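You operate a simulated robot arm through the tools that you are given. There is no shell and no other tool.

Carry out the task below with a simulated robot arm. There is one attempt and no reset: what you move stays moved.

JOB
Tidy the breadboard: clamp the brass plate in the black fence and wipe off the purple smear.
Fine: swing the green lever open, lay the plate in, swing the lever shut over it; use the white cloth on the breadboard and put it back. What is to be rubbed or washed off counts as gone when no trace of it is left.

It is judged by the outcome, as a careful person would: the job done as asked, and still so three seconds after it is handed in. It fails if anything else is knocked over, pushed out of place, dropped, spilled or broken. Flat cloth is picked up by pressing the open fingertips on it (5 to 10 N) and closing them slowly along it; thin cloth reads only 2 to 8 mm in the jaws.

ROBOT AND FRAMES
A 6-joint arm with a fingered hand, fixed in place. Base frame: the origin is on the floor under the middle of its stand, x ahead of it, y to its left, z up. Units: m, degrees, N and s.
With the tool pointing down near the work surface it reaches from about 0.32 to 0.82 m from the base axis. Its first joint turns from -166.0 to 166.0 degrees. Payload 4 kg.
Tool frame: the origin (TCP) lies between the finger pads and is the grasp point; the fingertips stand 0.026 m ahead of it; z points along the fingers, y is the line along which they close. The gripper opens to 0.132 m; its body begins 0.073 m behind the TCP. The gripper is a hand of 5 fingers: y runs from the thumb to the fingers, the wrist lies at [0, 0, -0.239] in the tool frame.
Orientation is that of the tool frame in the base frame, as [roll, pitch, yaw] about the fixed x, y, z axes, in that order (R = Rz(yaw) Ry(pitch) Rx(roll)). With the fingers straight down and closing along the base's y, the tool's x points along the base's -x, its y along +y and its z along -z.

CONTROLS
- The arm moves only by the tool drive_tool. Its argument "moves" is a list of rows, each a list of 2 entries, a list of its own where there are three numbers: the shift along the tool's x, y, z in m, then the turn, a rotation vector about the tool's x, y, z in degrees. In form: [[[tx, ty, tz], [rx, ry, rz]], ...]. A call has 1 to 20 rows; each row shifts and turns the commanded pose from where the row before left it, along the tool's axes as they then stand. A row lasts 0.2 s, in which the tool goes at most 0.05 m and 8.6 degrees; a call with a longer step from one row to the next is refused whole. Where a pose cannot be reached the arm comes as near as it can. A force on the tool above 90 N (or 10 N above the force at the start of the call, whichever is more), or a blocked arm, ends the call early, and 0.2 s more pass. In this call time passes only in rows, and 0.2 s behind the last. It gives the time, the measured TCP pose, the force on the tool (base axes), the opening and the grip force at its end, in the units of the frame above (readings bear some noise), with the torque about the TCP (base axes, N m) and any sound that the robot's microphone picked up, and new pictures: "show" is both (left out), scene, wrist or none.
- Cameras (640 x 400 px; columns grow to the right, rows downward): "scene" is fixed at [0.2185, -0.4997, 1.4027]; the picture's right is [0.85, -0.53, 0.00], its down [-0.23, -0.38, -0.90] and it looks along [0.47, 0.76, -0.44] (base axes); focal length 308 px, centre (320, 200). "wrist" rides on the gripper at [0.084, 0.002, -0.097] in the tool frame; the picture's right is [-0.02, 1.00, 0.00], its down [-0.75, -0.02, -0.66] and it looks along [-0.66, -0.01, 0.75] (tool axes); focal length 270 px, centre (320, 200). There is no depth. A picture from a camera that has moved, and an enlarged one, comes with that camera's place and axes in the base frame and with its lens.
- finger_targets(finger1, finger2, finger3, finger4, thumb_bend): sets how far each is bent, from 0 (flat) to 1 (curled in); at 0.3 the hand is open as for a grip, at 0.7 the pads meet at the TCP. One left out holds its place. A second passes; each finger stops where it meets its share of the squeeze, and holds until it gets a number again. It is the only way to open and close the hand. It gives what a move gives, with no picture; readings hold the bend of each and the force on the fingers (four entries, about 0 where the hand has none), thumb and palm.
- zoom(camera, box): a new picture of the part [left, top, right, bottom] of that camera's present view, enlarged. No time passes.
- job_done(): hands the job in; it is judged then, once.

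Nothing tells you positions but the pictures and the camera data. Unless the task says otherwise, let go and move clear before handing in.

The tools are called by a JSON object that holds its "op" and its "data". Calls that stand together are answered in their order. drive_tool: Moves the arm, as the interface text tells. Its arguments: {"type":"object","properties":{"moves":{"type":"array","items":{"type":"array"}},"show":{"type":"string","enum":["both","scene","wrist","none"]}},"required":["moves"]} The other tools are called the same way: finger_targets (finger1, finger2, finger3, finger4, thumb_bend) moves the fingers one by one; zoom (camera, box) takes an enlarged picture of a part of a camera's view; job_done () hands the job in.

At the start:

```text
t: 0.0
tcp_pos: [0.4865, 0.1027, 1.123]
tool_rot: [180.0, -0.1, -179.9]
contact_force: [-0.7, 0.4, -0.2]
wrist_torque: [0.0, 0.0, -0.02]
opening: 0.1317
grip_force: 0.1
shape: jaw
bend: [0.3, 0.3, 0.3, 0.3, 0.3]
finger forces: [0.0, 0.0, 0.0, 0.0, 0.1, 0.1]
```

scene: 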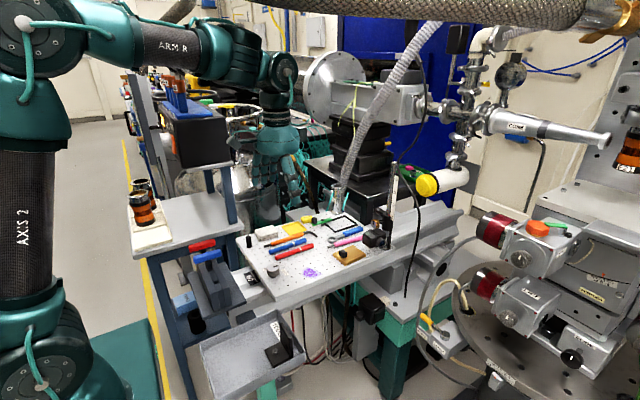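
wrist: 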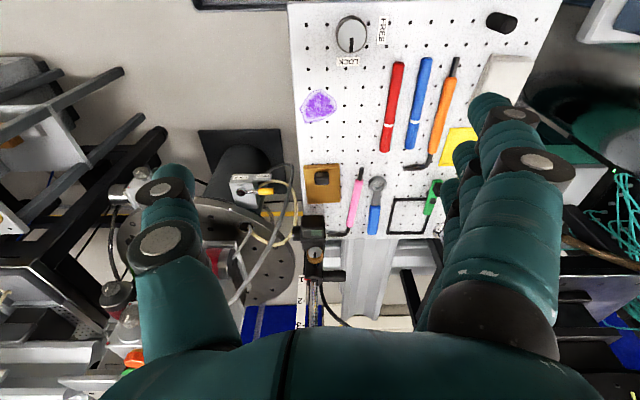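

I see a breadboard with tools, a purple smear, a brass plate, a black frame (fence) with a green lever, and a knob labelled LOCK/FREE. I'll look closer before moving.

{"op": "zoom", "data": {"camera": "scene", "box": [230, 190, 410, 300]}}

{"op": "zoom", "data": {"camera": "wrist", "box": [280, 0, 580, 190]}}

{"op": "zoom", "data": {"camera": "wrist", "box": [280, 130, 480, 255]}}

```text
3.56 times, centred on (320, 245) of scene
camera zoom: at [0.2185, -0.4997, 1.4027], right [0.85, -0.53, 0.0], down [-0.23, -0.38, -0.9], along [0.47, 0.76, -0.44], focal length 1097 px, centre (320, 40)
```

zoom: 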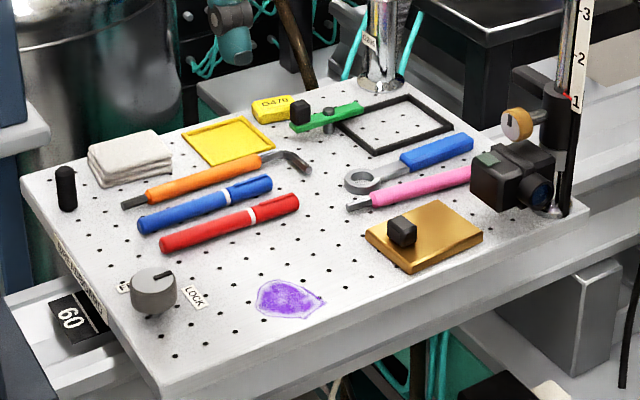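

```text
2.11 times, centred on (430, 95) of wrist
camera zoom: at [0.402, 0.1062, 1.22], right [0.02, 1.0, 0.0], down [0.75, -0.02, 0.66], along [0.66, -0.01, -0.75], focal length 569 px, centre (88, 421)
```

zoom: 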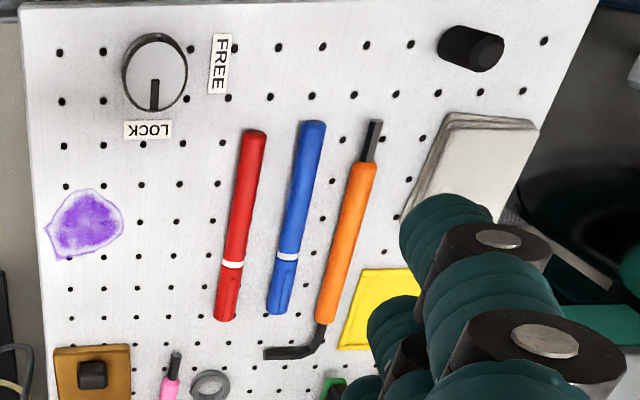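

```text
3.20 times, centred on (380, 192) of wrist
camera zoom: at [0.402, 0.1062, 1.22], right [0.02, 1.0, 0.0], down [0.75, -0.02, 0.66], along [0.66, -0.01, -0.75], focal length 865 px, centre (128, 224)
```

zoom: 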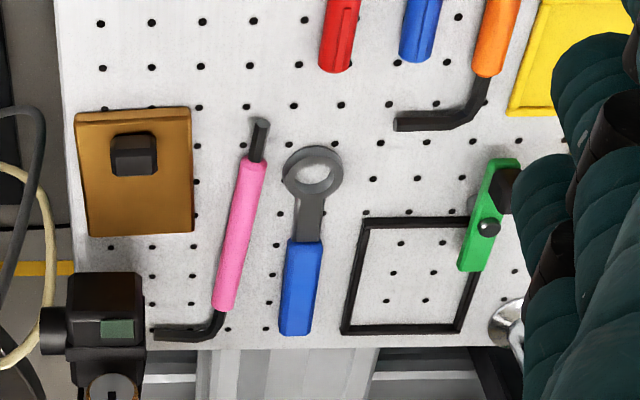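

The board top works out near z≈0.83, with the smear near (0.56, 0.10), the plate near (0.70, 0.11) and the fence near (0.79, 0.28). A tall post stands at about (0.83, 0.08). I'll shift the hand to +y to see the fence, lever and cloth properly.

{"op": "drive_tool", "data": {"moves": [[[0, 0.045, 0], [0, 0, 0]], [[0, 0.045, 0], [0, 0, 0]], [[0, 0.045, 0], [0, 0, 0]], [[0, 0.045, 0], [0, 0, 0]]]}}

```text
t: 1.0
tcp_pos: [0.4871, 0.2842, 1.1248]
tool_rot: [179.9, 0.0, -180.0]
contact_force: [0.4, -0.1, 0.6]
wrist_torque: [-0.03, 0.01, -0.01]
opening: 0.1318
grip_force: 0.1
shape: jaw
bend: [0.3, 0.3, 0.3, 0.3, 0.3]
finger forces: [0.0, 0.1, 0.0, 0.0, 0.0, 0.1]
camera wrist: at [0.4026, 0.2865, 1.2205], right [0.02, 1.0, 0.0], down [0.75, -0.02, 0.66], along [0.66, -0.01, -0.75], focal length 270 px, centre (320, 200)
```

scene: 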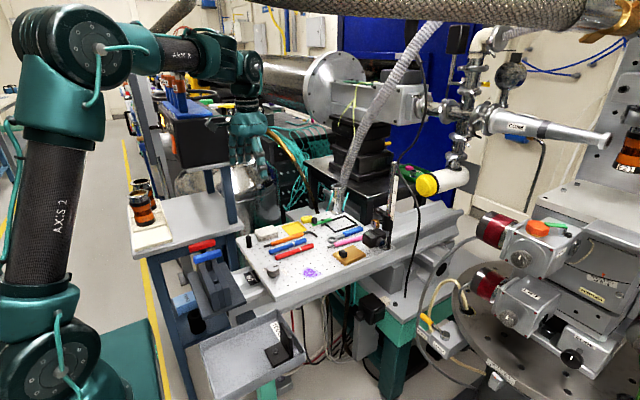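
wrist: 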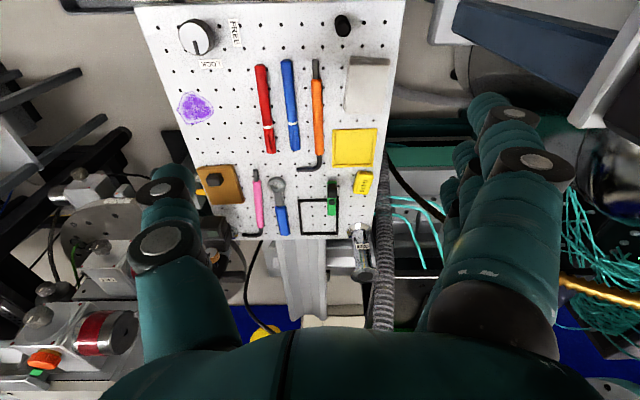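

{"op": "zoom", "data": {"camera": "wrist", "box": [240, 120, 400, 300]}}

{"op": "zoom", "data": {"camera": "wrist", "box": [280, 160, 390, 240]}}

{"op": "zoom", "data": {"camera": "wrist", "box": [300, 0, 420, 150]}}

{"op": "zoom", "data": {"camera": "scene", "box": [290, 190, 400, 270]}}

{"op": "zoom", "data": {"camera": "scene", "box": [300, 60, 460, 250]}}

```text
2.22 times, centred on (320, 210) of wrist
camera zoom: at [0.4026, 0.2865, 1.2205], right [0.02, 1.0, 0.0], down [0.75, -0.02, 0.66], along [0.66, -0.01, -0.75], focal length 601 px, centre (320, 178)
```

zoom: 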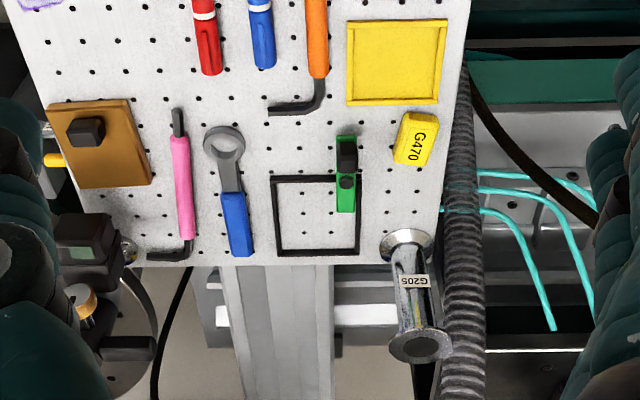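

```text
5.00 times, centred on (335, 200) of wrist
camera zoom: at [0.4026, 0.2865, 1.2205], right [0.02, 1.0, 0.0], down [0.75, -0.02, 0.66], along [0.66, -0.01, -0.75], focal length 1351 px, centre (245, 200)
```

zoom: 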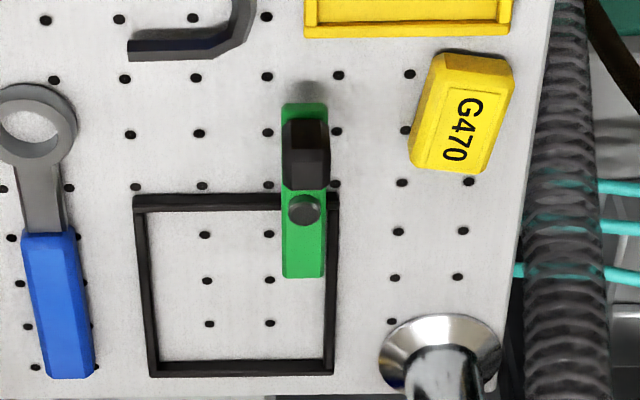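

```text
2.67 times, centred on (360, 75) of wrist
camera zoom: at [0.4026, 0.2865, 1.2205], right [0.02, 1.0, 0.0], down [0.75, -0.02, 0.66], along [0.66, -0.01, -0.75], focal length 721 px, centre (213, 533)
```

zoom: 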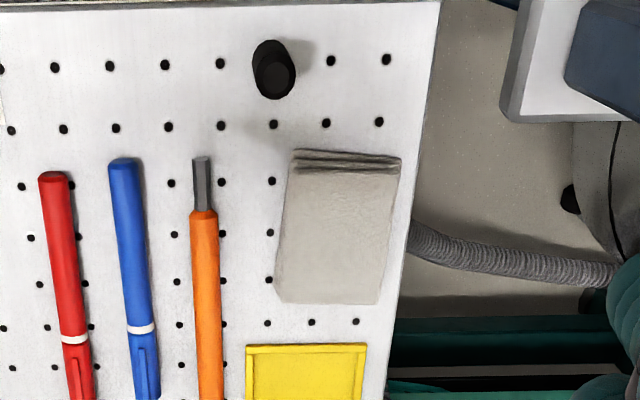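

```text
5.00 times, centred on (345, 230) of scene
camera zoom: at [0.2185, -0.4997, 1.4027], right [0.85, -0.53, 0.0], down [-0.23, -0.38, -0.9], along [0.47, 0.76, -0.44], focal length 1542 px, centre (195, 50)
```

zoom: 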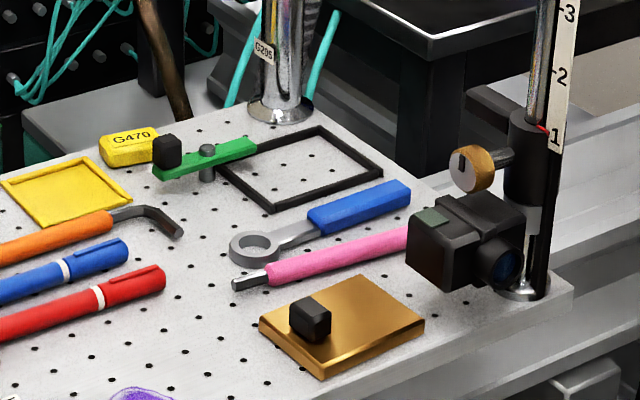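

```text
2.11 times, centred on (380, 155) of scene
camera zoom: at [0.2185, -0.4997, 1.4027], right [0.85, -0.53, 0.0], down [-0.23, -0.38, -0.9], along [0.47, 0.76, -0.44], focal length 650 px, centre (194, 295)
```

zoom: 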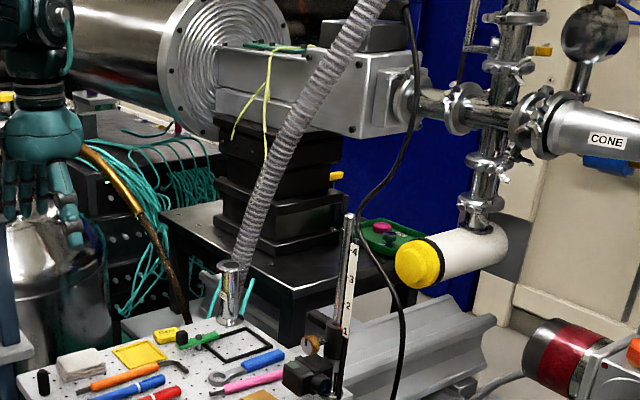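

The fence spans roughly x 0.74–0.835, y 0.235–0.31, and the lever's pivot is just in front of its near-left corner. The cloth is a folded pad around (0.53, 0.35). Before touching anything, I'll test in free air how the fingers map and move.

{"op": "finger_targets", "data": {"finger1": 0.7, "finger2": 0.3, "finger3": 0.3, "finger4": 1.0, "thumb_bend": 0.7}}

{"op": "zoom", "data": {"camera": "wrist", "box": [0, 0, 640, 400]}}

```text
t: 2.0
tcp_pos: [0.4876, 0.2839, 1.124]
tool_rot: [-179.9, 0.0, -180.0]
contact_force: [-0.3, -0.6, 0.8]
wrist_torque: [0.0, 0.01, -0.01]
opening: 0.0245
grip_force: 0.0
shape: fingers
bend: [0.7, 0.3, 0.3, 1.0, 0.7]
finger forces: [0.0, 0.1, 0.1, 0.0, 0.0, 0.0]
```

```text
1.00 times, centred on (320, 200) of wrist (not enlarged: the box is as wide or as high as the picture)
camera zoom: at [0.4027, 0.286, 1.2203], right [0.02, 1.0, 0.0], down [0.75, -0.02, 0.66], along [0.66, -0.01, -0.75], focal length 270 px, centre (320, 200)
```

zoom: 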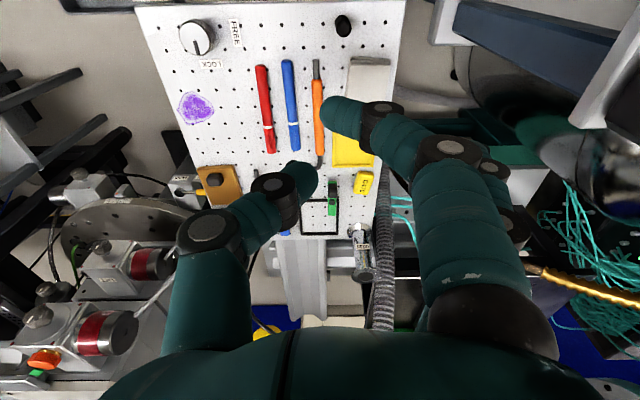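

{"op": "finger_targets", "data": {"finger1": 1.0, "finger2": 0.6, "finger3": 0.6, "finger4": 1.0, "thumb_bend": 0.6}}

{"op": "zoom", "data": {"camera": "wrist", "box": [0, 0, 640, 400]}}

```text
t: 3.0
tcp_pos: [0.4867, 0.2835, 1.1245]
tool_rot: [-180.0, 0.0, -180.0]
contact_force: [-1.1, -0.4, 0.0]
wrist_torque: [0.02, -0.01, 0.02]
opening: 0.0476
grip_force: 0.0
shape: fingers
bend: [1.0, 0.6, 0.6, 1.0, 0.6]
finger forces: [0.0, 0.1, 0.0, 0.0, 0.1, 0.1]
```

```text
1.00 times, centred on (320, 200) of wrist (not enlarged: the box is as wide or as high as the picture)
camera zoom: at [0.4027, 0.286, 1.2203], right [0.02, 1.0, 0.0], down [0.75, -0.02, 0.66], along [0.66, -0.01, -0.75], focal length 270 px, centre (320, 200)
```

zoom: 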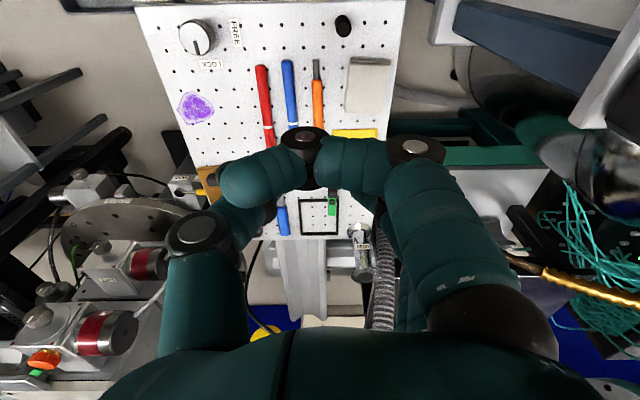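

{"op": "finger_targets", "data": {"finger1": 0.0, "finger2": 0.7, "finger3": 0.7, "finger4": 0.0, "thumb_bend": 0.7}}

{"op": "zoom", "data": {"camera": "wrist", "box": [0, 0, 640, 400]}}

{"op": "zoom", "data": {"camera": "scene", "box": [200, 90, 320, 220]}}

```text
t: 4.0
tcp_pos: [0.4877, 0.2843, 1.1241]
tool_rot: [-180.0, -0.1, 180.0]
contact_force: [-0.6, 0.0, 0.3]
wrist_torque: [0.02, -0.01, -0.03]
opening: 0.1051
grip_force: 0.0
shape: fingers
bend: [0.0, 0.7, 0.7, 0.0, 0.7]
finger forces: [0.0, 0.0, 0.0, 0.1, 0.0, 0.1]
```

```text
1.00 times, centred on (320, 200) of wrist (not enlarged: the box is as wide or as high as the picture)
camera zoom: at [0.4027, 0.286, 1.2203], right [0.02, 1.0, 0.0], down [0.75, -0.02, 0.66], along [0.66, -0.01, -0.75], focal length 270 px, centre (320, 200)
```

zoom: 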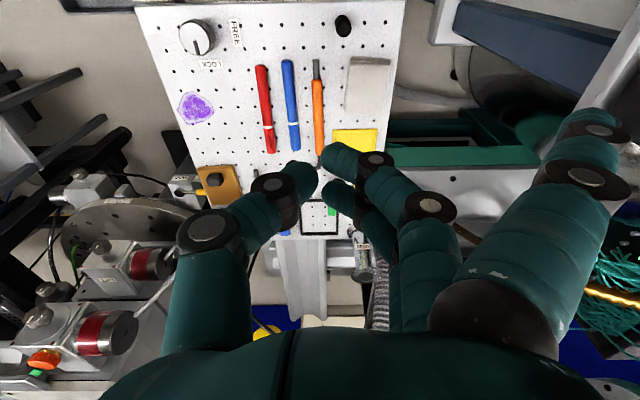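

```text
3.08 times, centred on (260, 155) of scene
camera zoom: at [0.2185, -0.4997, 1.4027], right [0.85, -0.53, 0.0], down [-0.23, -0.38, -0.9], along [0.47, 0.76, -0.44], focal length 949 px, centre (505, 338)
```

zoom: 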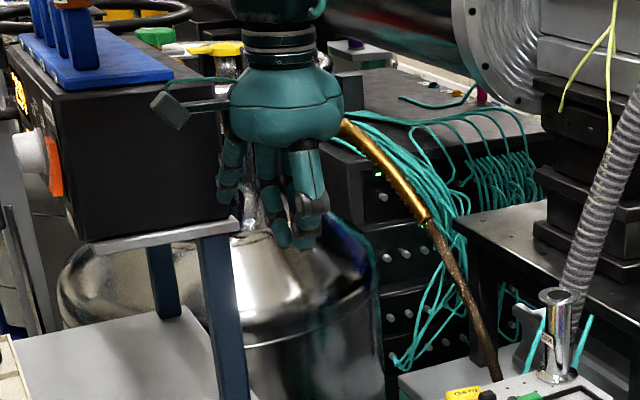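

Finger 1 is nearest the wrist camera. Bend 0 splays a finger out of the way, and the thumb alone makes a narrow pusher. I'll splay everything and go lower for a close look at the lever and fence.

{"op": "finger_targets", "data": {"finger1": 0.0, "finger2": 0.0, "finger3": 0.0, "finger4": 0.0, "thumb_bend": 0.0}}

{"op": "drive_tool", "data": {"moves": [[[-0.0266, 0, 0.033], [0, 0, 0]], [[-0.0266, 0, 0.033], [0, 0, 0]], [[-0.0266, 0, 0.033], [0, 0, 0]], [[-0.0266, 0, 0.033], [0, 0, 0]], [[-0.0266, 0, 0.033], [0, 0, 0]]]}}

{"op": "zoom", "data": {"camera": "wrist", "box": [200, 100, 440, 250]}}

```text
t: 5.0
tcp_pos: [0.4879, 0.2829, 1.1234]
tool_rot: [180.0, 0.0, -180.0]
contact_force: [-0.5, -0.3, 0.8]
wrist_torque: [0.0, 0.01, 0.0]
opening: 0.1834
grip_force: 0.0
shape: fingers
bend: [0.0, 0.0, 0.0, 0.0, 0.01]
finger forces: [0.0, 0.1, 0.1, 0.0, 0.1, 0.1]
```

```text
t: 6.2
tcp_pos: [0.6209, 0.2811, 0.9589]
tool_rot: [-180.0, 0.1, 179.9]
contact_force: [1.0, 0.1, 0.1]
wrist_torque: [-0.02, 0.03, 0.03]
opening: 0.1833
grip_force: 0.1
shape: fingers
bend: [0.0, 0.0, 0.0, 0.0, 0.01]
finger forces: [0.1, 0.0, 0.0, 0.1, 0.1, 0.0]
camera wrist: at [0.5354, 0.2849, 1.0545], right [0.02, 1.0, 0.0], down [0.75, -0.02, 0.66], along [0.66, -0.01, -0.75], focal length 270 px, centre (320, 200)
```

scene: 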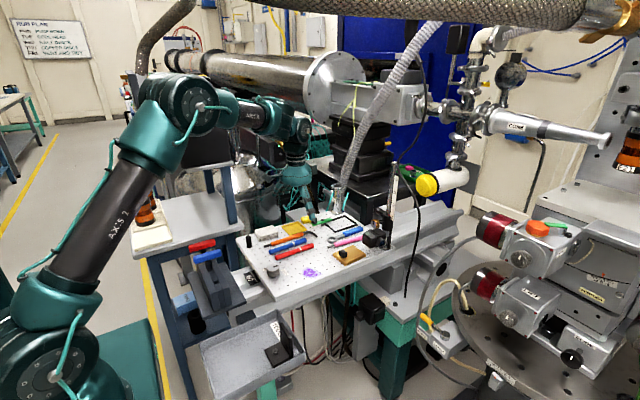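
wrist: 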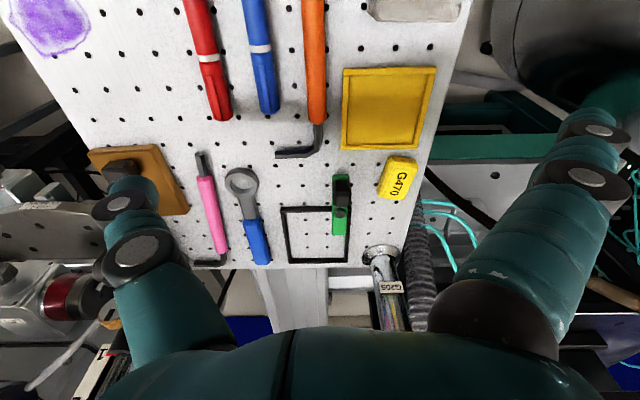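

```text
2.67 times, centred on (320, 175) of wrist
camera zoom: at [0.5354, 0.2849, 1.0545], right [0.02, 1.0, 0.0], down [0.75, -0.02, 0.66], along [0.66, -0.01, -0.75], focal length 721 px, centre (320, 267)
```

zoom: 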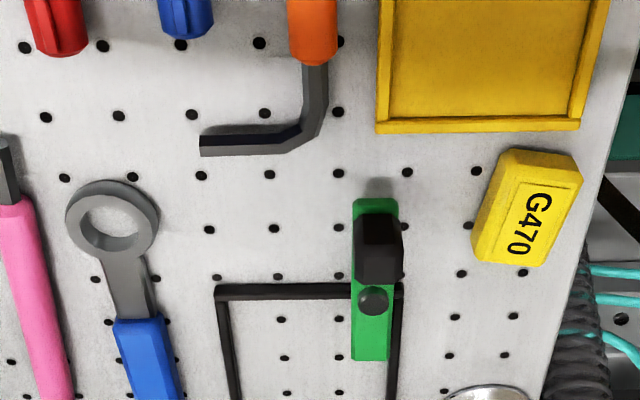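

The board top is at about z≈0.835, the lever pivot near (0.722, 0.30), and its black handle near (0.69, 0.302) with its top around z≈0.875. I'll use finger 2 alone as a vertical pusher, with the others splayed, and approach the +y side of the handle.

{"op": "finger_targets", "data": {"finger1": 0.0, "finger2": 0.35, "finger3": 0.0, "finger4": 0.0, "thumb_bend": 0.5}}

{"op": "drive_tool", "data": {"moves": [[[-0.027, -0.01, 0.008], [0, 0, 0]], [[-0.027, -0.01, 0.008], [0, 0, 0]], [[-0.025, -0.008, 0.008], [0, 0, 0]]]}}

{"op": "zoom", "data": {"camera": "wrist", "box": [280, 60, 520, 210]}}

{"op": "zoom", "data": {"camera": "scene", "box": [270, 160, 390, 250]}}

```text
t: 7.2
tcp_pos: [0.6197, 0.2823, 0.9575]
tool_rot: [179.9, 0.0, 179.9]
contact_force: [0.5, -0.3, 0.7]
wrist_torque: [0.0, -0.01, 0.02]
opening: 0.1373
grip_force: 0.0
shape: fingers
bend: [0.0, 0.35, 0.0, 0.0, 0.5]
finger forces: [0.1, 0.0, 0.1, 0.0, 0.0, 0.0]
```

```text
t: 8.0
tcp_pos: [0.6992, 0.2554, 0.9356]
tool_rot: [-179.9, 0.0, 179.9]
contact_force: [0.0, 0.5, 0.2]
wrist_torque: [0.01, 0.0, 0.01]
opening: 0.1373
grip_force: 0.1
shape: fingers
bend: [0.0, 0.35, 0.0, 0.0, 0.5]
finger forces: [0.0, 0.0, 0.0, 0.1, 0.0, 0.0]
camera wrist: at [0.6144, 0.2581, 1.0317], right [0.02, 1.0, 0.0], down [0.75, -0.02, 0.66], along [0.66, -0.01, -0.75], focal length 270 px, centre (320, 200)
```

scene: 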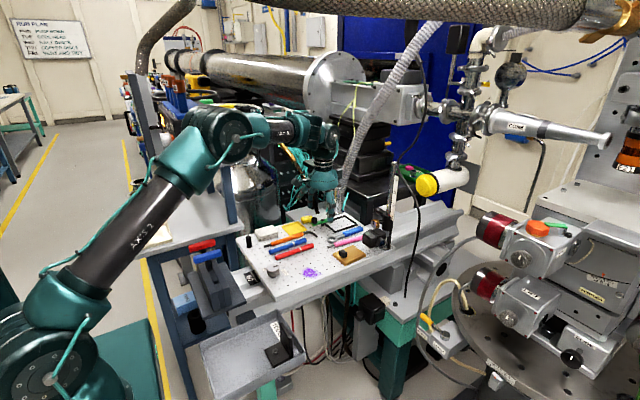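
wrist: 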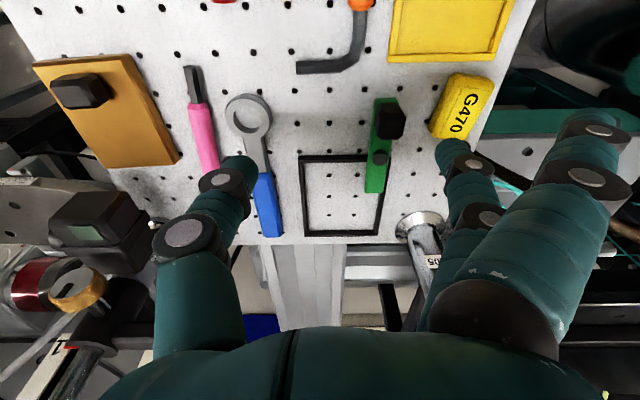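

```text
2.67 times, centred on (400, 135) of wrist
camera zoom: at [0.6144, 0.2581, 1.0317], right [0.02, 1.0, 0.0], down [0.75, -0.02, 0.66], along [0.66, -0.01, -0.75], focal length 721 px, centre (107, 373)
```

zoom: 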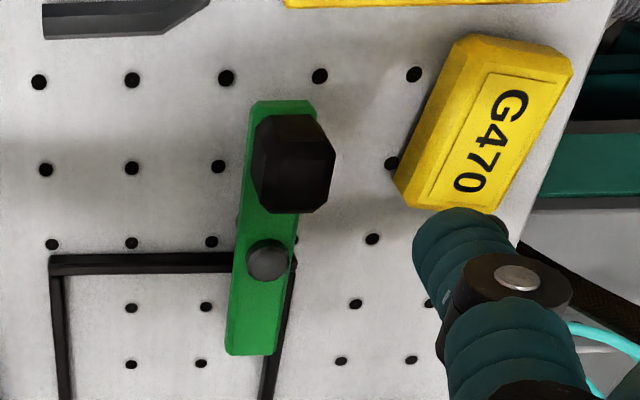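

```text
4.44 times, centred on (330, 205) of scene
camera zoom: at [0.2185, -0.4997, 1.4027], right [0.85, -0.53, 0.0], down [-0.23, -0.38, -0.9], along [0.47, 0.76, -0.44], focal length 1371 px, centre (276, 178)
```

zoom: 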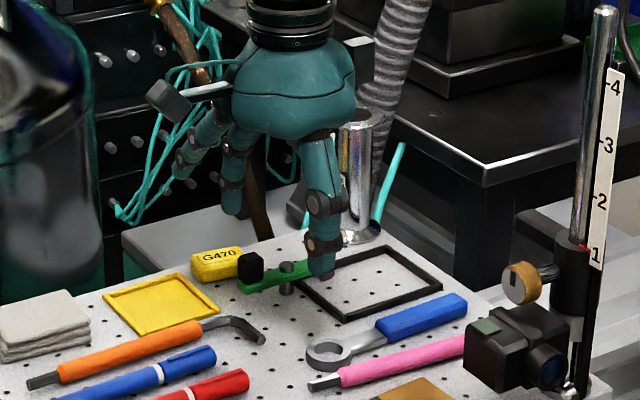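

{"op": "finger_targets", "data": {"thumb_bend": 0.75}}

{"op": "drive_tool", "data": {"moves": [[[0, -0.003, 0.01], [0, 0, 0]], [[0, 0, 0.012], [0, 0, 0]], [[0, 0, 0.01], [0, 0, 0]]]}}

{"op": "zoom", "data": {"camera": "wrist", "box": [280, 60, 520, 210]}}

{"op": "zoom", "data": {"camera": "scene", "box": [290, 190, 380, 250]}}

```text
t: 9.0
tcp_pos: [0.6986, 0.2562, 0.9349]
tool_rot: [179.9, 0.0, -180.0]
contact_force: [0.6, 0.3, 0.4]
wrist_torque: [-0.01, -0.05, -0.01]
opening: 0.0968
grip_force: 0.0
shape: fingers
bend: [0.0, 0.35, 0.0, 0.0, 0.75]
finger forces: [0.1, 0.1, 0.0, 0.0, 0.1, 0.1]
```

```text
t: 9.8
tcp_pos: [0.6991, 0.252, 0.9033]
tool_rot: [180.0, 0.0, -180.0]
contact_force: [0.8, 0.8, 0.1]
wrist_torque: [0.03, 0.0, 0.01]
opening: 0.0966
grip_force: 0.0
shape: fingers
bend: [0.0, 0.35, 0.0, 0.0, 0.75]
finger forces: [0.0, 0.0, 0.0, 0.0, 0.0, 0.0]
camera wrist: at [0.6143, 0.2549, 0.9994], right [0.02, 1.0, 0.0], down [0.75, -0.02, 0.66], along [0.66, -0.01, -0.75], focal length 270 px, centre (320, 200)
```

scene: 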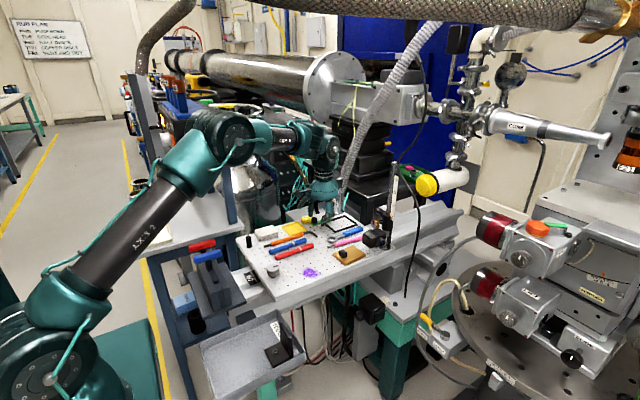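
wrist: 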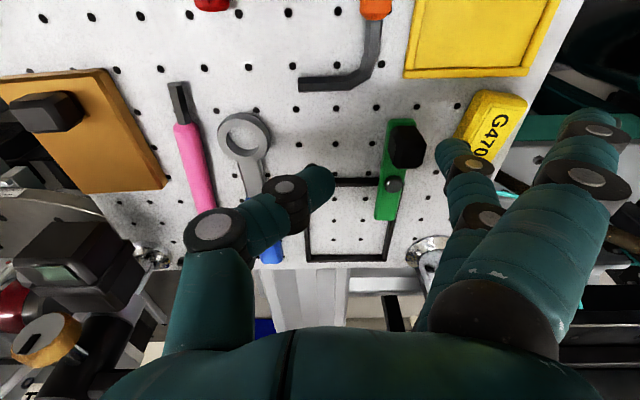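

```text
2.67 times, centred on (400, 135) of wrist
camera zoom: at [0.6143, 0.2549, 0.9994], right [0.02, 1.0, 0.0], down [0.75, -0.02, 0.66], along [0.66, -0.01, -0.75], focal length 721 px, centre (107, 373)
```

zoom: 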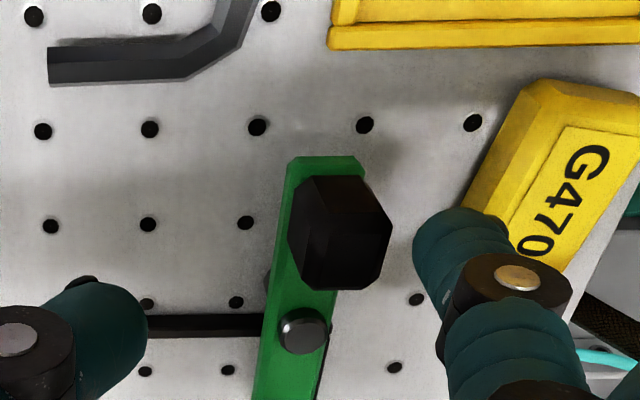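

```text
6.67 times, centred on (335, 220) of scene
camera zoom: at [0.2185, -0.4997, 1.4027], right [0.85, -0.53, 0.0], down [-0.23, -0.38, -0.9], along [0.47, 0.76, -0.44], focal length 2057 px, centre (220, 67)
```

zoom: 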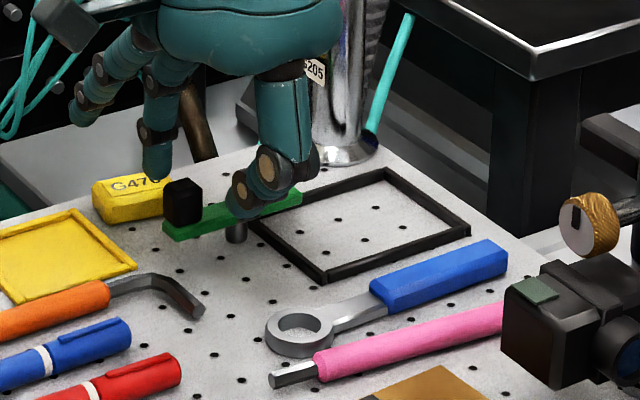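

{"op": "drive_tool", "data": {"moves": [[[0, -0.002, 0.006], [0, 0, 0]], [[0, 0, 0.008], [0, 0, 0]]], "show": "wrist"}}

{"op": "zoom", "data": {"camera": "wrist", "box": [340, 70, 500, 170]}}

{"op": "zoom", "data": {"camera": "scene", "box": [290, 200, 350, 240]}}

```text
t: 10.4
tcp_pos: [0.6983, 0.25, 0.8887]
tool_rot: [179.8, 0.0, -180.0]
contact_force: [1.0, -0.4, 0.3]
wrist_torque: [0.0, 0.02, -0.02]
opening: 0.0969
grip_force: 0.0
shape: fingers
bend: [0.0, 0.35, 0.0, 0.0, 0.75]
finger forces: [0.0, 0.1, 0.0, 0.1, 0.0, 0.0]
camera wrist: at [0.6143, 0.2525, 0.9852], right [0.02, 1.0, 0.0], down [0.75, -0.02, 0.66], along [0.66, -0.01, -0.75], focal length 270 px, centre (320, 200)
```

wrist: 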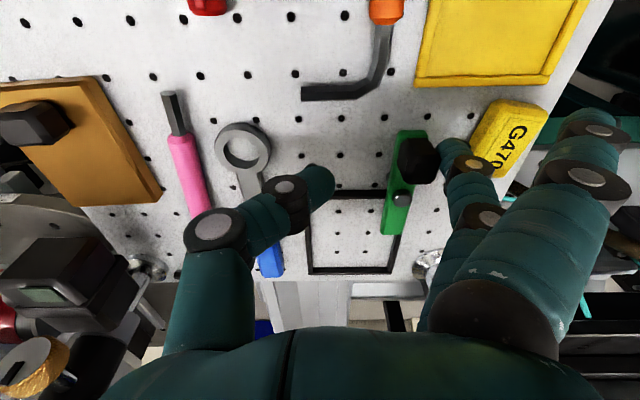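

```text
4.00 times, centred on (420, 120) of wrist
camera zoom: at [0.6143, 0.2525, 0.9852], right [0.02, 1.0, 0.0], down [0.75, -0.02, 0.66], along [0.66, -0.01, -0.75], focal length 1081 px, centre (-80, 520)
```

zoom: 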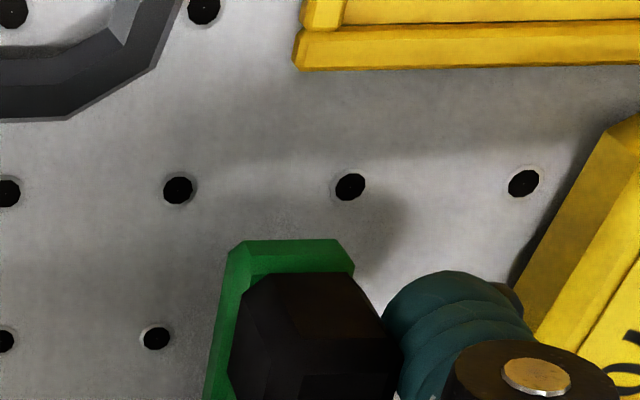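

```text
10.00 times, centred on (320, 220) of scene
camera zoom: at [0.2185, -0.4997, 1.4027], right [0.85, -0.53, 0.0], down [-0.23, -0.38, -0.9], along [0.47, 0.76, -0.44], focal length 3085 px, centre (320, 0)
```

zoom: 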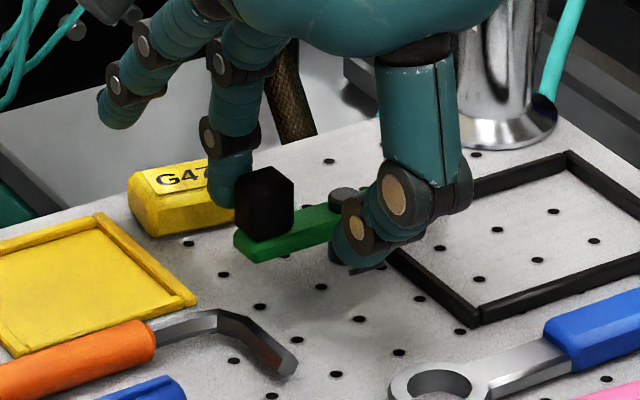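

Finger 2 now sits between the handle and the G470 block without touching either. I'll push the handle gently toward −y.

{"op": "drive_tool", "data": {"moves": [[[0, -0.004, 0], [0, 0, 0]], [[0, -0.004, 0], [0, 0, 0]], [[0, -0.004, 0], [0, 0, 0]]], "show": "wrist"}}

{"op": "zoom", "data": {"camera": "wrist", "box": [340, 70, 500, 270]}}

```text
t: 11.2
tcp_pos: [0.699, 0.2367, 0.8889]
tool_rot: [180.0, -0.1, -180.0]
contact_force: [-1.1, 1.6, 0.0]
wrist_torque: [0.02, -0.01, 0.07]
opening: 0.0968
grip_force: 0.2
shape: fingers
bend: [0.0, 0.34, 0.0, 0.0, 0.75]
finger forces: [0.0, 1.0, 0.0, 0.0, 0.1, 0.0]
camera wrist: at [0.614, 0.2406, 0.9851], right [0.02, 1.0, 0.0], down [0.75, -0.02, 0.66], along [0.66, -0.01, -0.75], focal length 270 px, centre (320, 200)
```

wrist: 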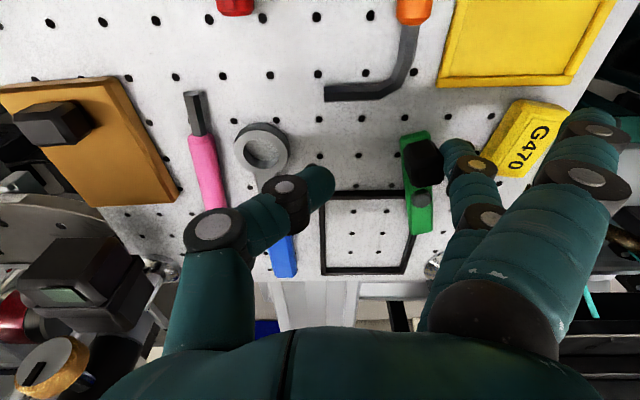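

```text
2.00 times, centred on (420, 170) of wrist
camera zoom: at [0.614, 0.2406, 0.9851], right [0.02, 1.0, 0.0], down [0.75, -0.02, 0.66], along [0.66, -0.01, -0.75], focal length 541 px, centre (120, 260)
```

zoom: 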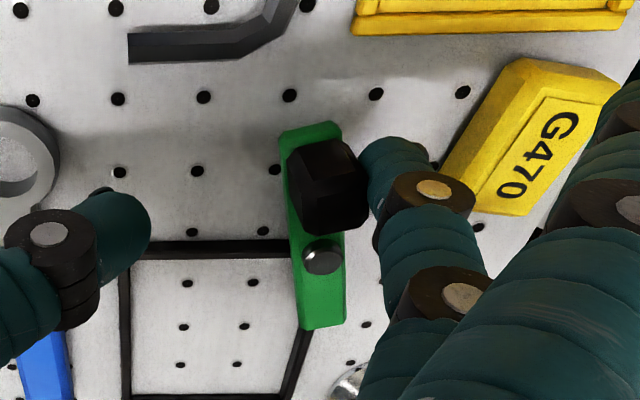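

{"op": "drive_tool", "data": {"moves": [[[0, -0.005, 0], [0, 0, 0]], [[0, -0.005, 0], [0, 0, 0]], [[0, -0.005, 0], [0, 0, 0]], [[-0.001, -0.005, 0], [0, 0, 0]]], "show": "wrist"}}

{"op": "zoom", "data": {"camera": "wrist", "box": [340, 70, 500, 270]}}

```text
t: 12.2
tcp_pos: [0.6995, 0.2183, 0.8885]
tool_rot: [180.0, 0.0, 180.0]
contact_force: [0.1, 0.1, 0.0]
wrist_torque: [0.01, 0.01, -0.03]
opening: 0.0967
grip_force: 0.3
shape: fingers
bend: [0.0, 0.34, 0.0, 0.0, 0.75]
finger forces: [0.0, 0.6, 0.1, 0.0, 0.0, 0.0]
camera wrist: at [0.6152, 0.221, 0.985], right [0.02, 1.0, 0.0], down [0.75, -0.02, 0.66], along [0.66, -0.01, -0.75], focal length 270 px, centre (320, 200)
```

wrist: 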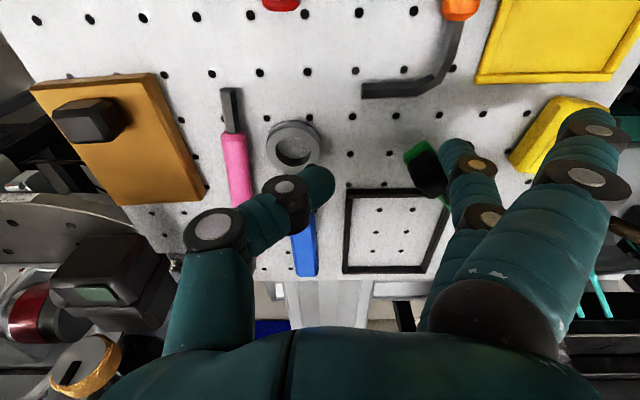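

```text
2.00 times, centred on (420, 170) of wrist
camera zoom: at [0.6152, 0.221, 0.985], right [0.02, 1.0, 0.0], down [0.75, -0.02, 0.66], along [0.66, -0.01, -0.75], focal length 541 px, centre (120, 260)
```

zoom: 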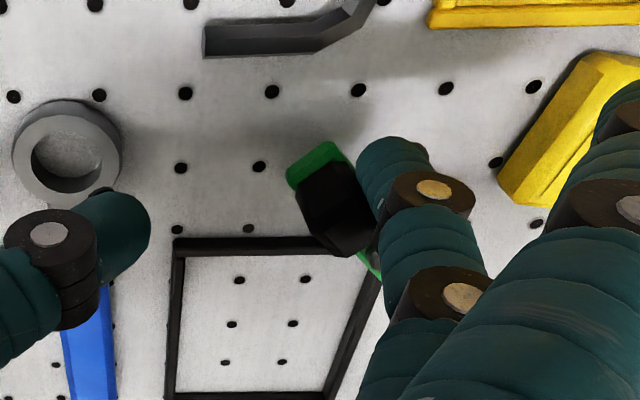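

{"op": "drive_tool", "data": {"moves": [[[-0.001, -0.005, 0], [0, 0, 0]], [[-0.002, -0.005, 0], [0, 0, 0]], [[-0.003, -0.005, 0], [0, 0, 0]], [[-0.004, -0.005, 0], [0, 0, 0]]], "show": "wrist"}}

{"op": "zoom", "data": {"camera": "wrist", "box": [340, 70, 500, 270]}}

```text
t: 13.2
tcp_pos: [0.7103, 0.1973, 0.8877]
tool_rot: [180.0, 0.1, -179.9]
contact_force: [-0.1, 0.0, -0.1]
wrist_torque: [0.04, -0.02, 0.0]
opening: 0.0966
grip_force: 0.7
shape: fingers
bend: [0.0, 0.34, 0.0, 0.0, 0.75]
finger forces: [0.1, 0.6, 0.0, 0.0, 0.1, 0.0]
camera wrist: at [0.6251, 0.201, 0.985], right [0.02, 1.0, 0.0], down [0.75, -0.02, 0.66], along [0.66, -0.01, -0.75], focal length 270 px, centre (320, 200)
```

wrist: 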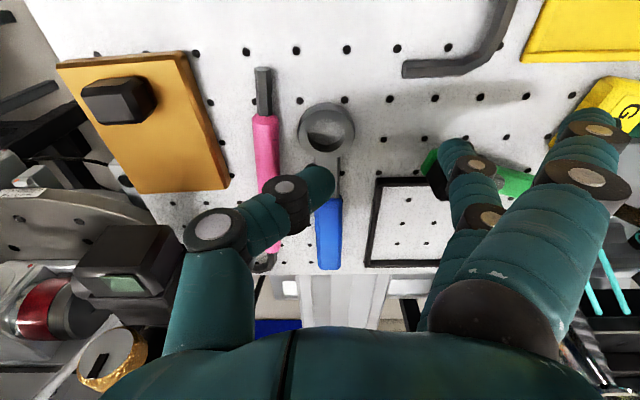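

```text
2.00 times, centred on (420, 170) of wrist
camera zoom: at [0.6251, 0.201, 0.985], right [0.02, 1.0, 0.0], down [0.75, -0.02, 0.66], along [0.66, -0.01, -0.75], focal length 541 px, centre (120, 260)
```

zoom: 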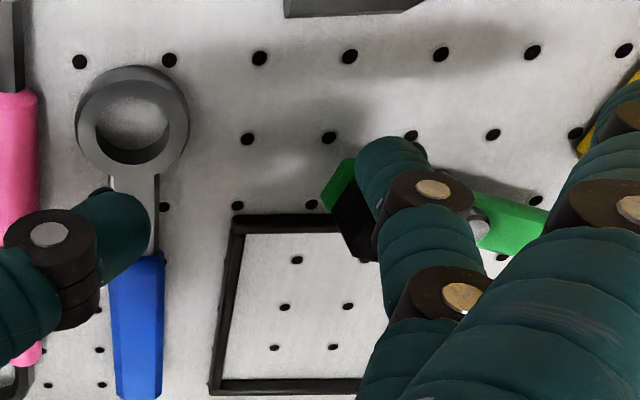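

{"op": "drive_tool", "data": {"moves": [[[-0.003, -0.001, 0], [0, 0, 0]], [[-0.004, -0.001, 0], [0, 0, 0]], [[-0.004, 0, 0], [0, 0, 0]]], "show": "wrist"}}

{"op": "zoom", "data": {"camera": "wrist", "box": [340, 70, 500, 270]}}

{"op": "zoom", "data": {"camera": "scene", "box": [290, 190, 380, 250]}}

```text
t: 14.0
tcp_pos: [0.7204, 0.1966, 0.8877]
tool_rot: [180.0, -0.1, 179.9]
contact_force: [-0.6, 0.1, 0.9]
wrist_torque: [0.02, 0.05, 0.03]
opening: 0.0966
grip_force: 0.5
shape: fingers
bend: [0.0, 0.35, 0.0, 0.0, 0.75]
finger forces: [0.0, 0.6, 0.0, 0.0, 0.0, 0.1]
camera wrist: at [0.6359, 0.1995, 0.9848], right [0.02, 1.0, 0.0], down [0.75, -0.02, 0.66], along [0.66, -0.01, -0.75], focal length 270 px, centre (320, 200)
```

wrist: 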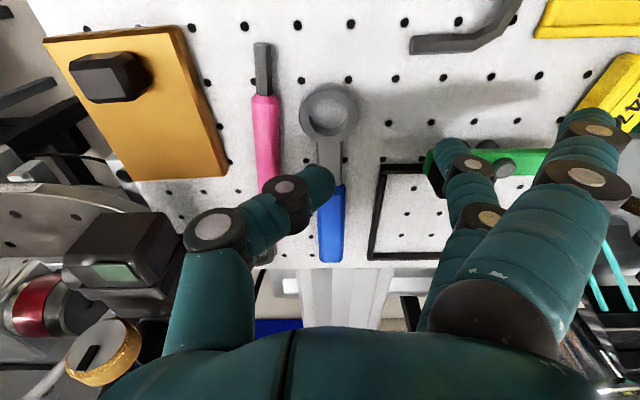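

```text
2.00 times, centred on (420, 170) of wrist
camera zoom: at [0.6359, 0.1995, 0.9848], right [0.02, 1.0, 0.0], down [0.75, -0.02, 0.66], along [0.66, -0.01, -0.75], focal length 541 px, centre (120, 260)
```

zoom: 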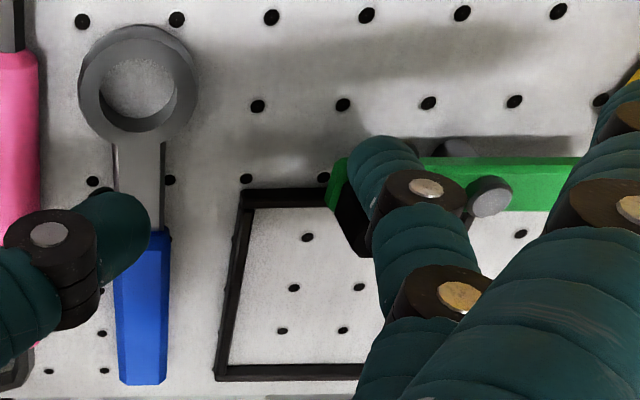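

```text
6.67 times, centred on (335, 220) of scene
camera zoom: at [0.2185, -0.4997, 1.4027], right [0.85, -0.53, 0.0], down [-0.23, -0.38, -0.9], along [0.47, 0.76, -0.44], focal length 2057 px, centre (220, 67)
```

zoom: 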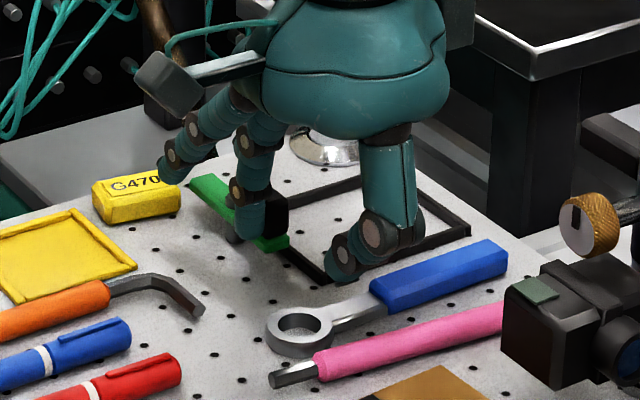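

The lever is now about 90° open, with the handle in front of the fence wall and its arm clear to +y. I'll back the finger off, rise, and look at the plate from closer.

{"op": "drive_tool", "data": {"moves": [[[0.008, 0, 0], [0, 0, 0]], [[0.006, 0, -0.01], [0, 0, 0]], [[0.01, 0, -0.03], [0, 0, 0]], [[0.01, -0.02, -0.03], [0, 0, 0]], [[0.015, -0.03, -0.01], [0, 0, 0]], [[0.015, -0.035, 0], [0, 0, 0]]]}}

{"op": "zoom", "data": {"camera": "scene", "box": [290, 190, 410, 270]}}

{"op": "zoom", "data": {"camera": "wrist", "box": [200, 80, 440, 230]}}

```text
t: 15.4
tcp_pos: [0.6558, 0.1122, 0.9685]
tool_rot: [180.0, 0.0, -179.9]
contact_force: [-0.5, -0.3, -0.2]
wrist_torque: [0.0, 0.04, 0.02]
opening: 0.0966
grip_force: 0.0
shape: fingers
bend: [0.0, 0.35, 0.0, 0.0, 0.75]
finger forces: [0.0, 0.0, 0.0, 0.1, 0.0, 0.0]
camera wrist: at [0.5707, 0.1148, 1.0655], right [0.02, 1.0, 0.0], down [0.75, -0.01, 0.66], along [0.66, -0.01, -0.75], focal length 270 px, centre (320, 200)
```

scene: 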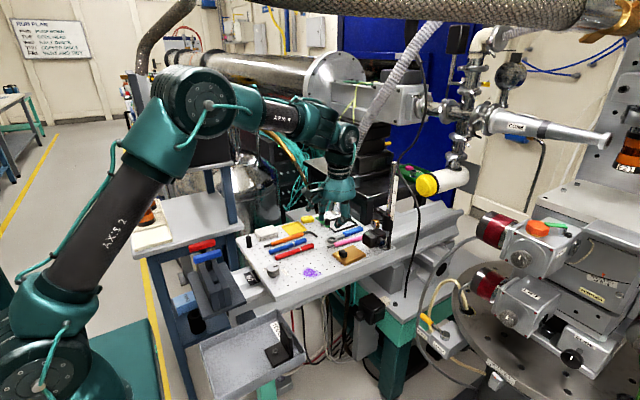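
wrist: 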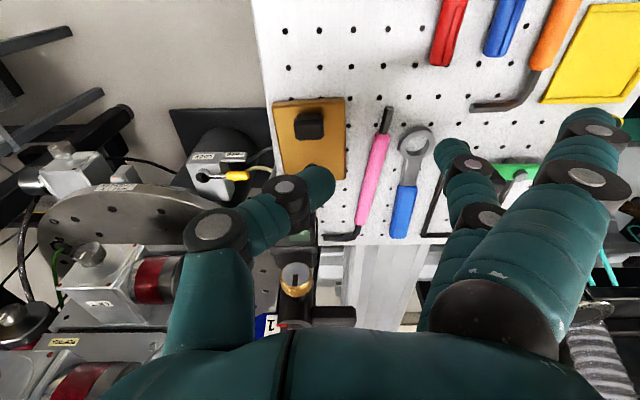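

```text
5.00 times, centred on (350, 230) of scene
camera zoom: at [0.2185, -0.4997, 1.4027], right [0.85, -0.53, 0.0], down [-0.23, -0.38, -0.9], along [0.47, 0.76, -0.44], focal length 1542 px, centre (170, 50)
```

zoom: 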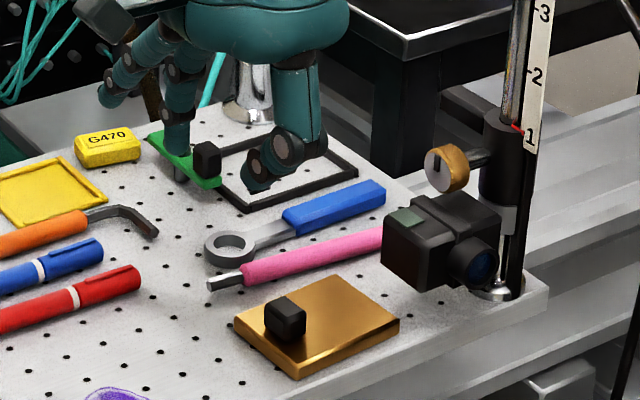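

```text
2.67 times, centred on (320, 155) of wrist
camera zoom: at [0.5707, 0.1148, 1.0655], right [0.02, 1.0, 0.0], down [0.75, -0.01, 0.66], along [0.66, -0.01, -0.75], focal length 721 px, centre (320, 320)
```

zoom: 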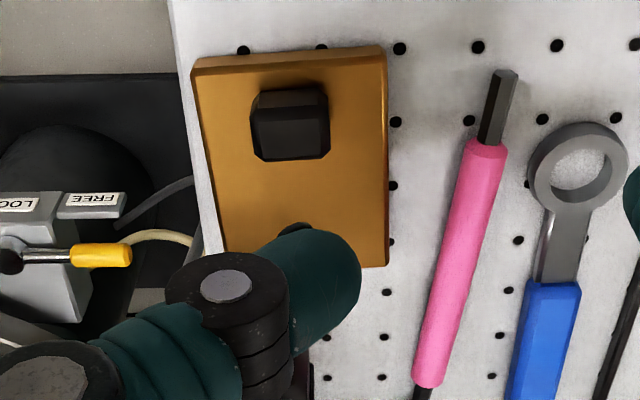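

Calibrated on the 25 mm hole grid, the plate centre is near (0.698, 0.105) with yaw ≈3° and its top at z≈0.847. Its knob is near (0.6735, 0.1045). The inside of the fence spans x 0.7415–0.8315, y 0.242–0.312. Next I'll pre-shape the hand and come down over the knob.

{"op": "finger_targets", "data": {"finger1": 0.5, "finger2": 0.5, "finger3": 0.5, "finger4": 0.5, "thumb_bend": 0.5}}

{"op": "drive_tool", "data": {"moves": [[[-0.009, -0.004, 0.02], [0, 0, -3]], [[-0.009, -0.0035, 0.02], [0, 0, 0]]]}}

{"op": "zoom", "data": {"camera": "wrist", "box": [220, 60, 460, 210]}}

{"op": "zoom", "data": {"camera": "scene", "box": [300, 200, 405, 270]}}

```text
t: 16.4
tcp_pos: [0.6575, 0.1117, 0.9703]
tool_rot: [180.0, 0.0, 179.9]
contact_force: [0.0, 0.3, -0.1]
wrist_torque: [-0.02, 0.0, 0.02]
opening: 0.0747
grip_force: 0.1
shape: fingers
bend: [0.5, 0.5, 0.5, 0.5, 0.5]
finger forces: [0.0, 0.0, 0.1, 0.1, 0.1, 0.0]
```

```text
t: 17.0
tcp_pos: [0.6739, 0.1035, 0.9276]
tool_rot: [-180.0, 0.0, -177.0]
contact_force: [0.4, -0.3, 0.3]
wrist_torque: [0.0, -0.01, -0.04]
opening: 0.0748
grip_force: 0.0
shape: fingers
bend: [0.5, 0.5, 0.5, 0.5, 0.5]
finger forces: [0.1, 0.1, 0.1, 0.1, 0.0, 0.0]
camera wrist: at [0.5897, 0.1023, 1.0249], right [-0.03, 1.0, 0.0], down [0.75, 0.02, 0.66], along [0.66, 0.02, -0.75], focal length 270 px, centre (320, 200)
```

scene: 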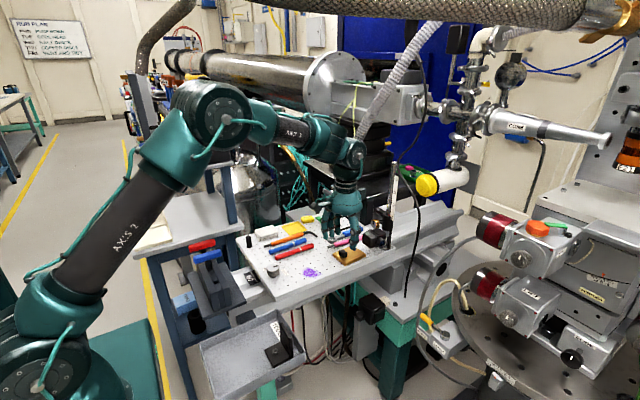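
wrist: 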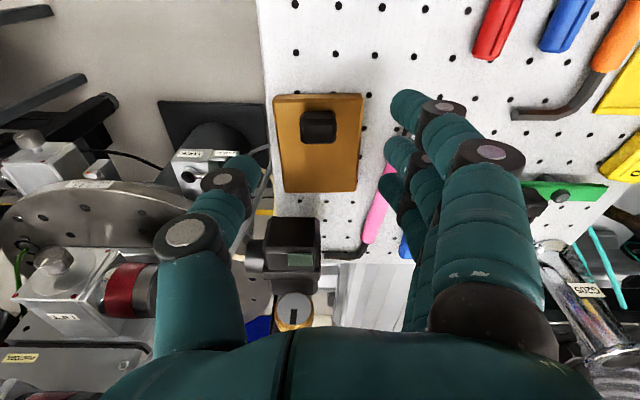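

```text
2.67 times, centred on (340, 135) of wrist
camera zoom: at [0.5897, 0.1023, 1.0249], right [-0.03, 1.0, 0.0], down [0.75, 0.02, 0.66], along [0.66, 0.02, -0.75], focal length 721 px, centre (267, 373)
```

zoom: 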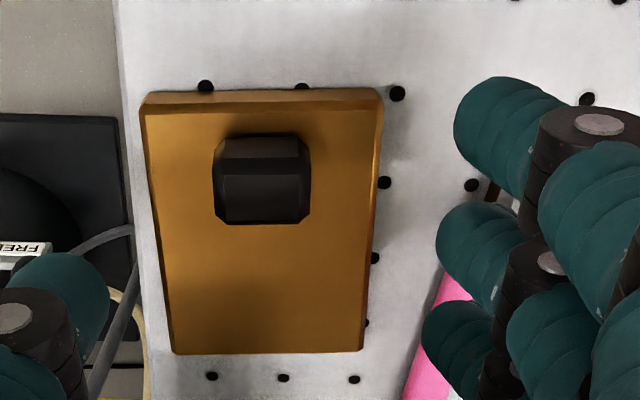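

```text
5.71 times, centred on (352, 235) of scene
camera zoom: at [0.2185, -0.4997, 1.4027], right [0.85, -0.53, 0.0], down [-0.23, -0.38, -0.9], along [0.47, 0.76, -0.44], focal length 1763 px, centre (134, 0)
```

zoom: 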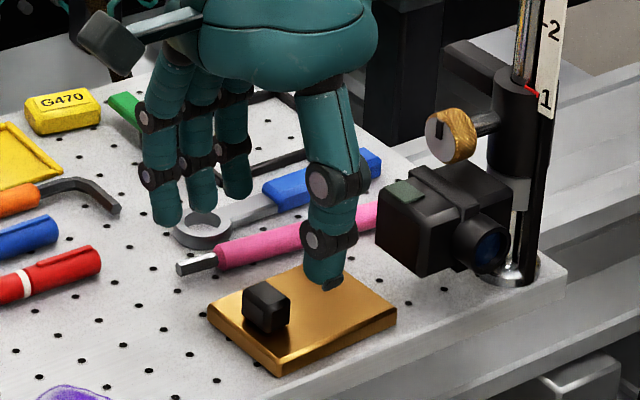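

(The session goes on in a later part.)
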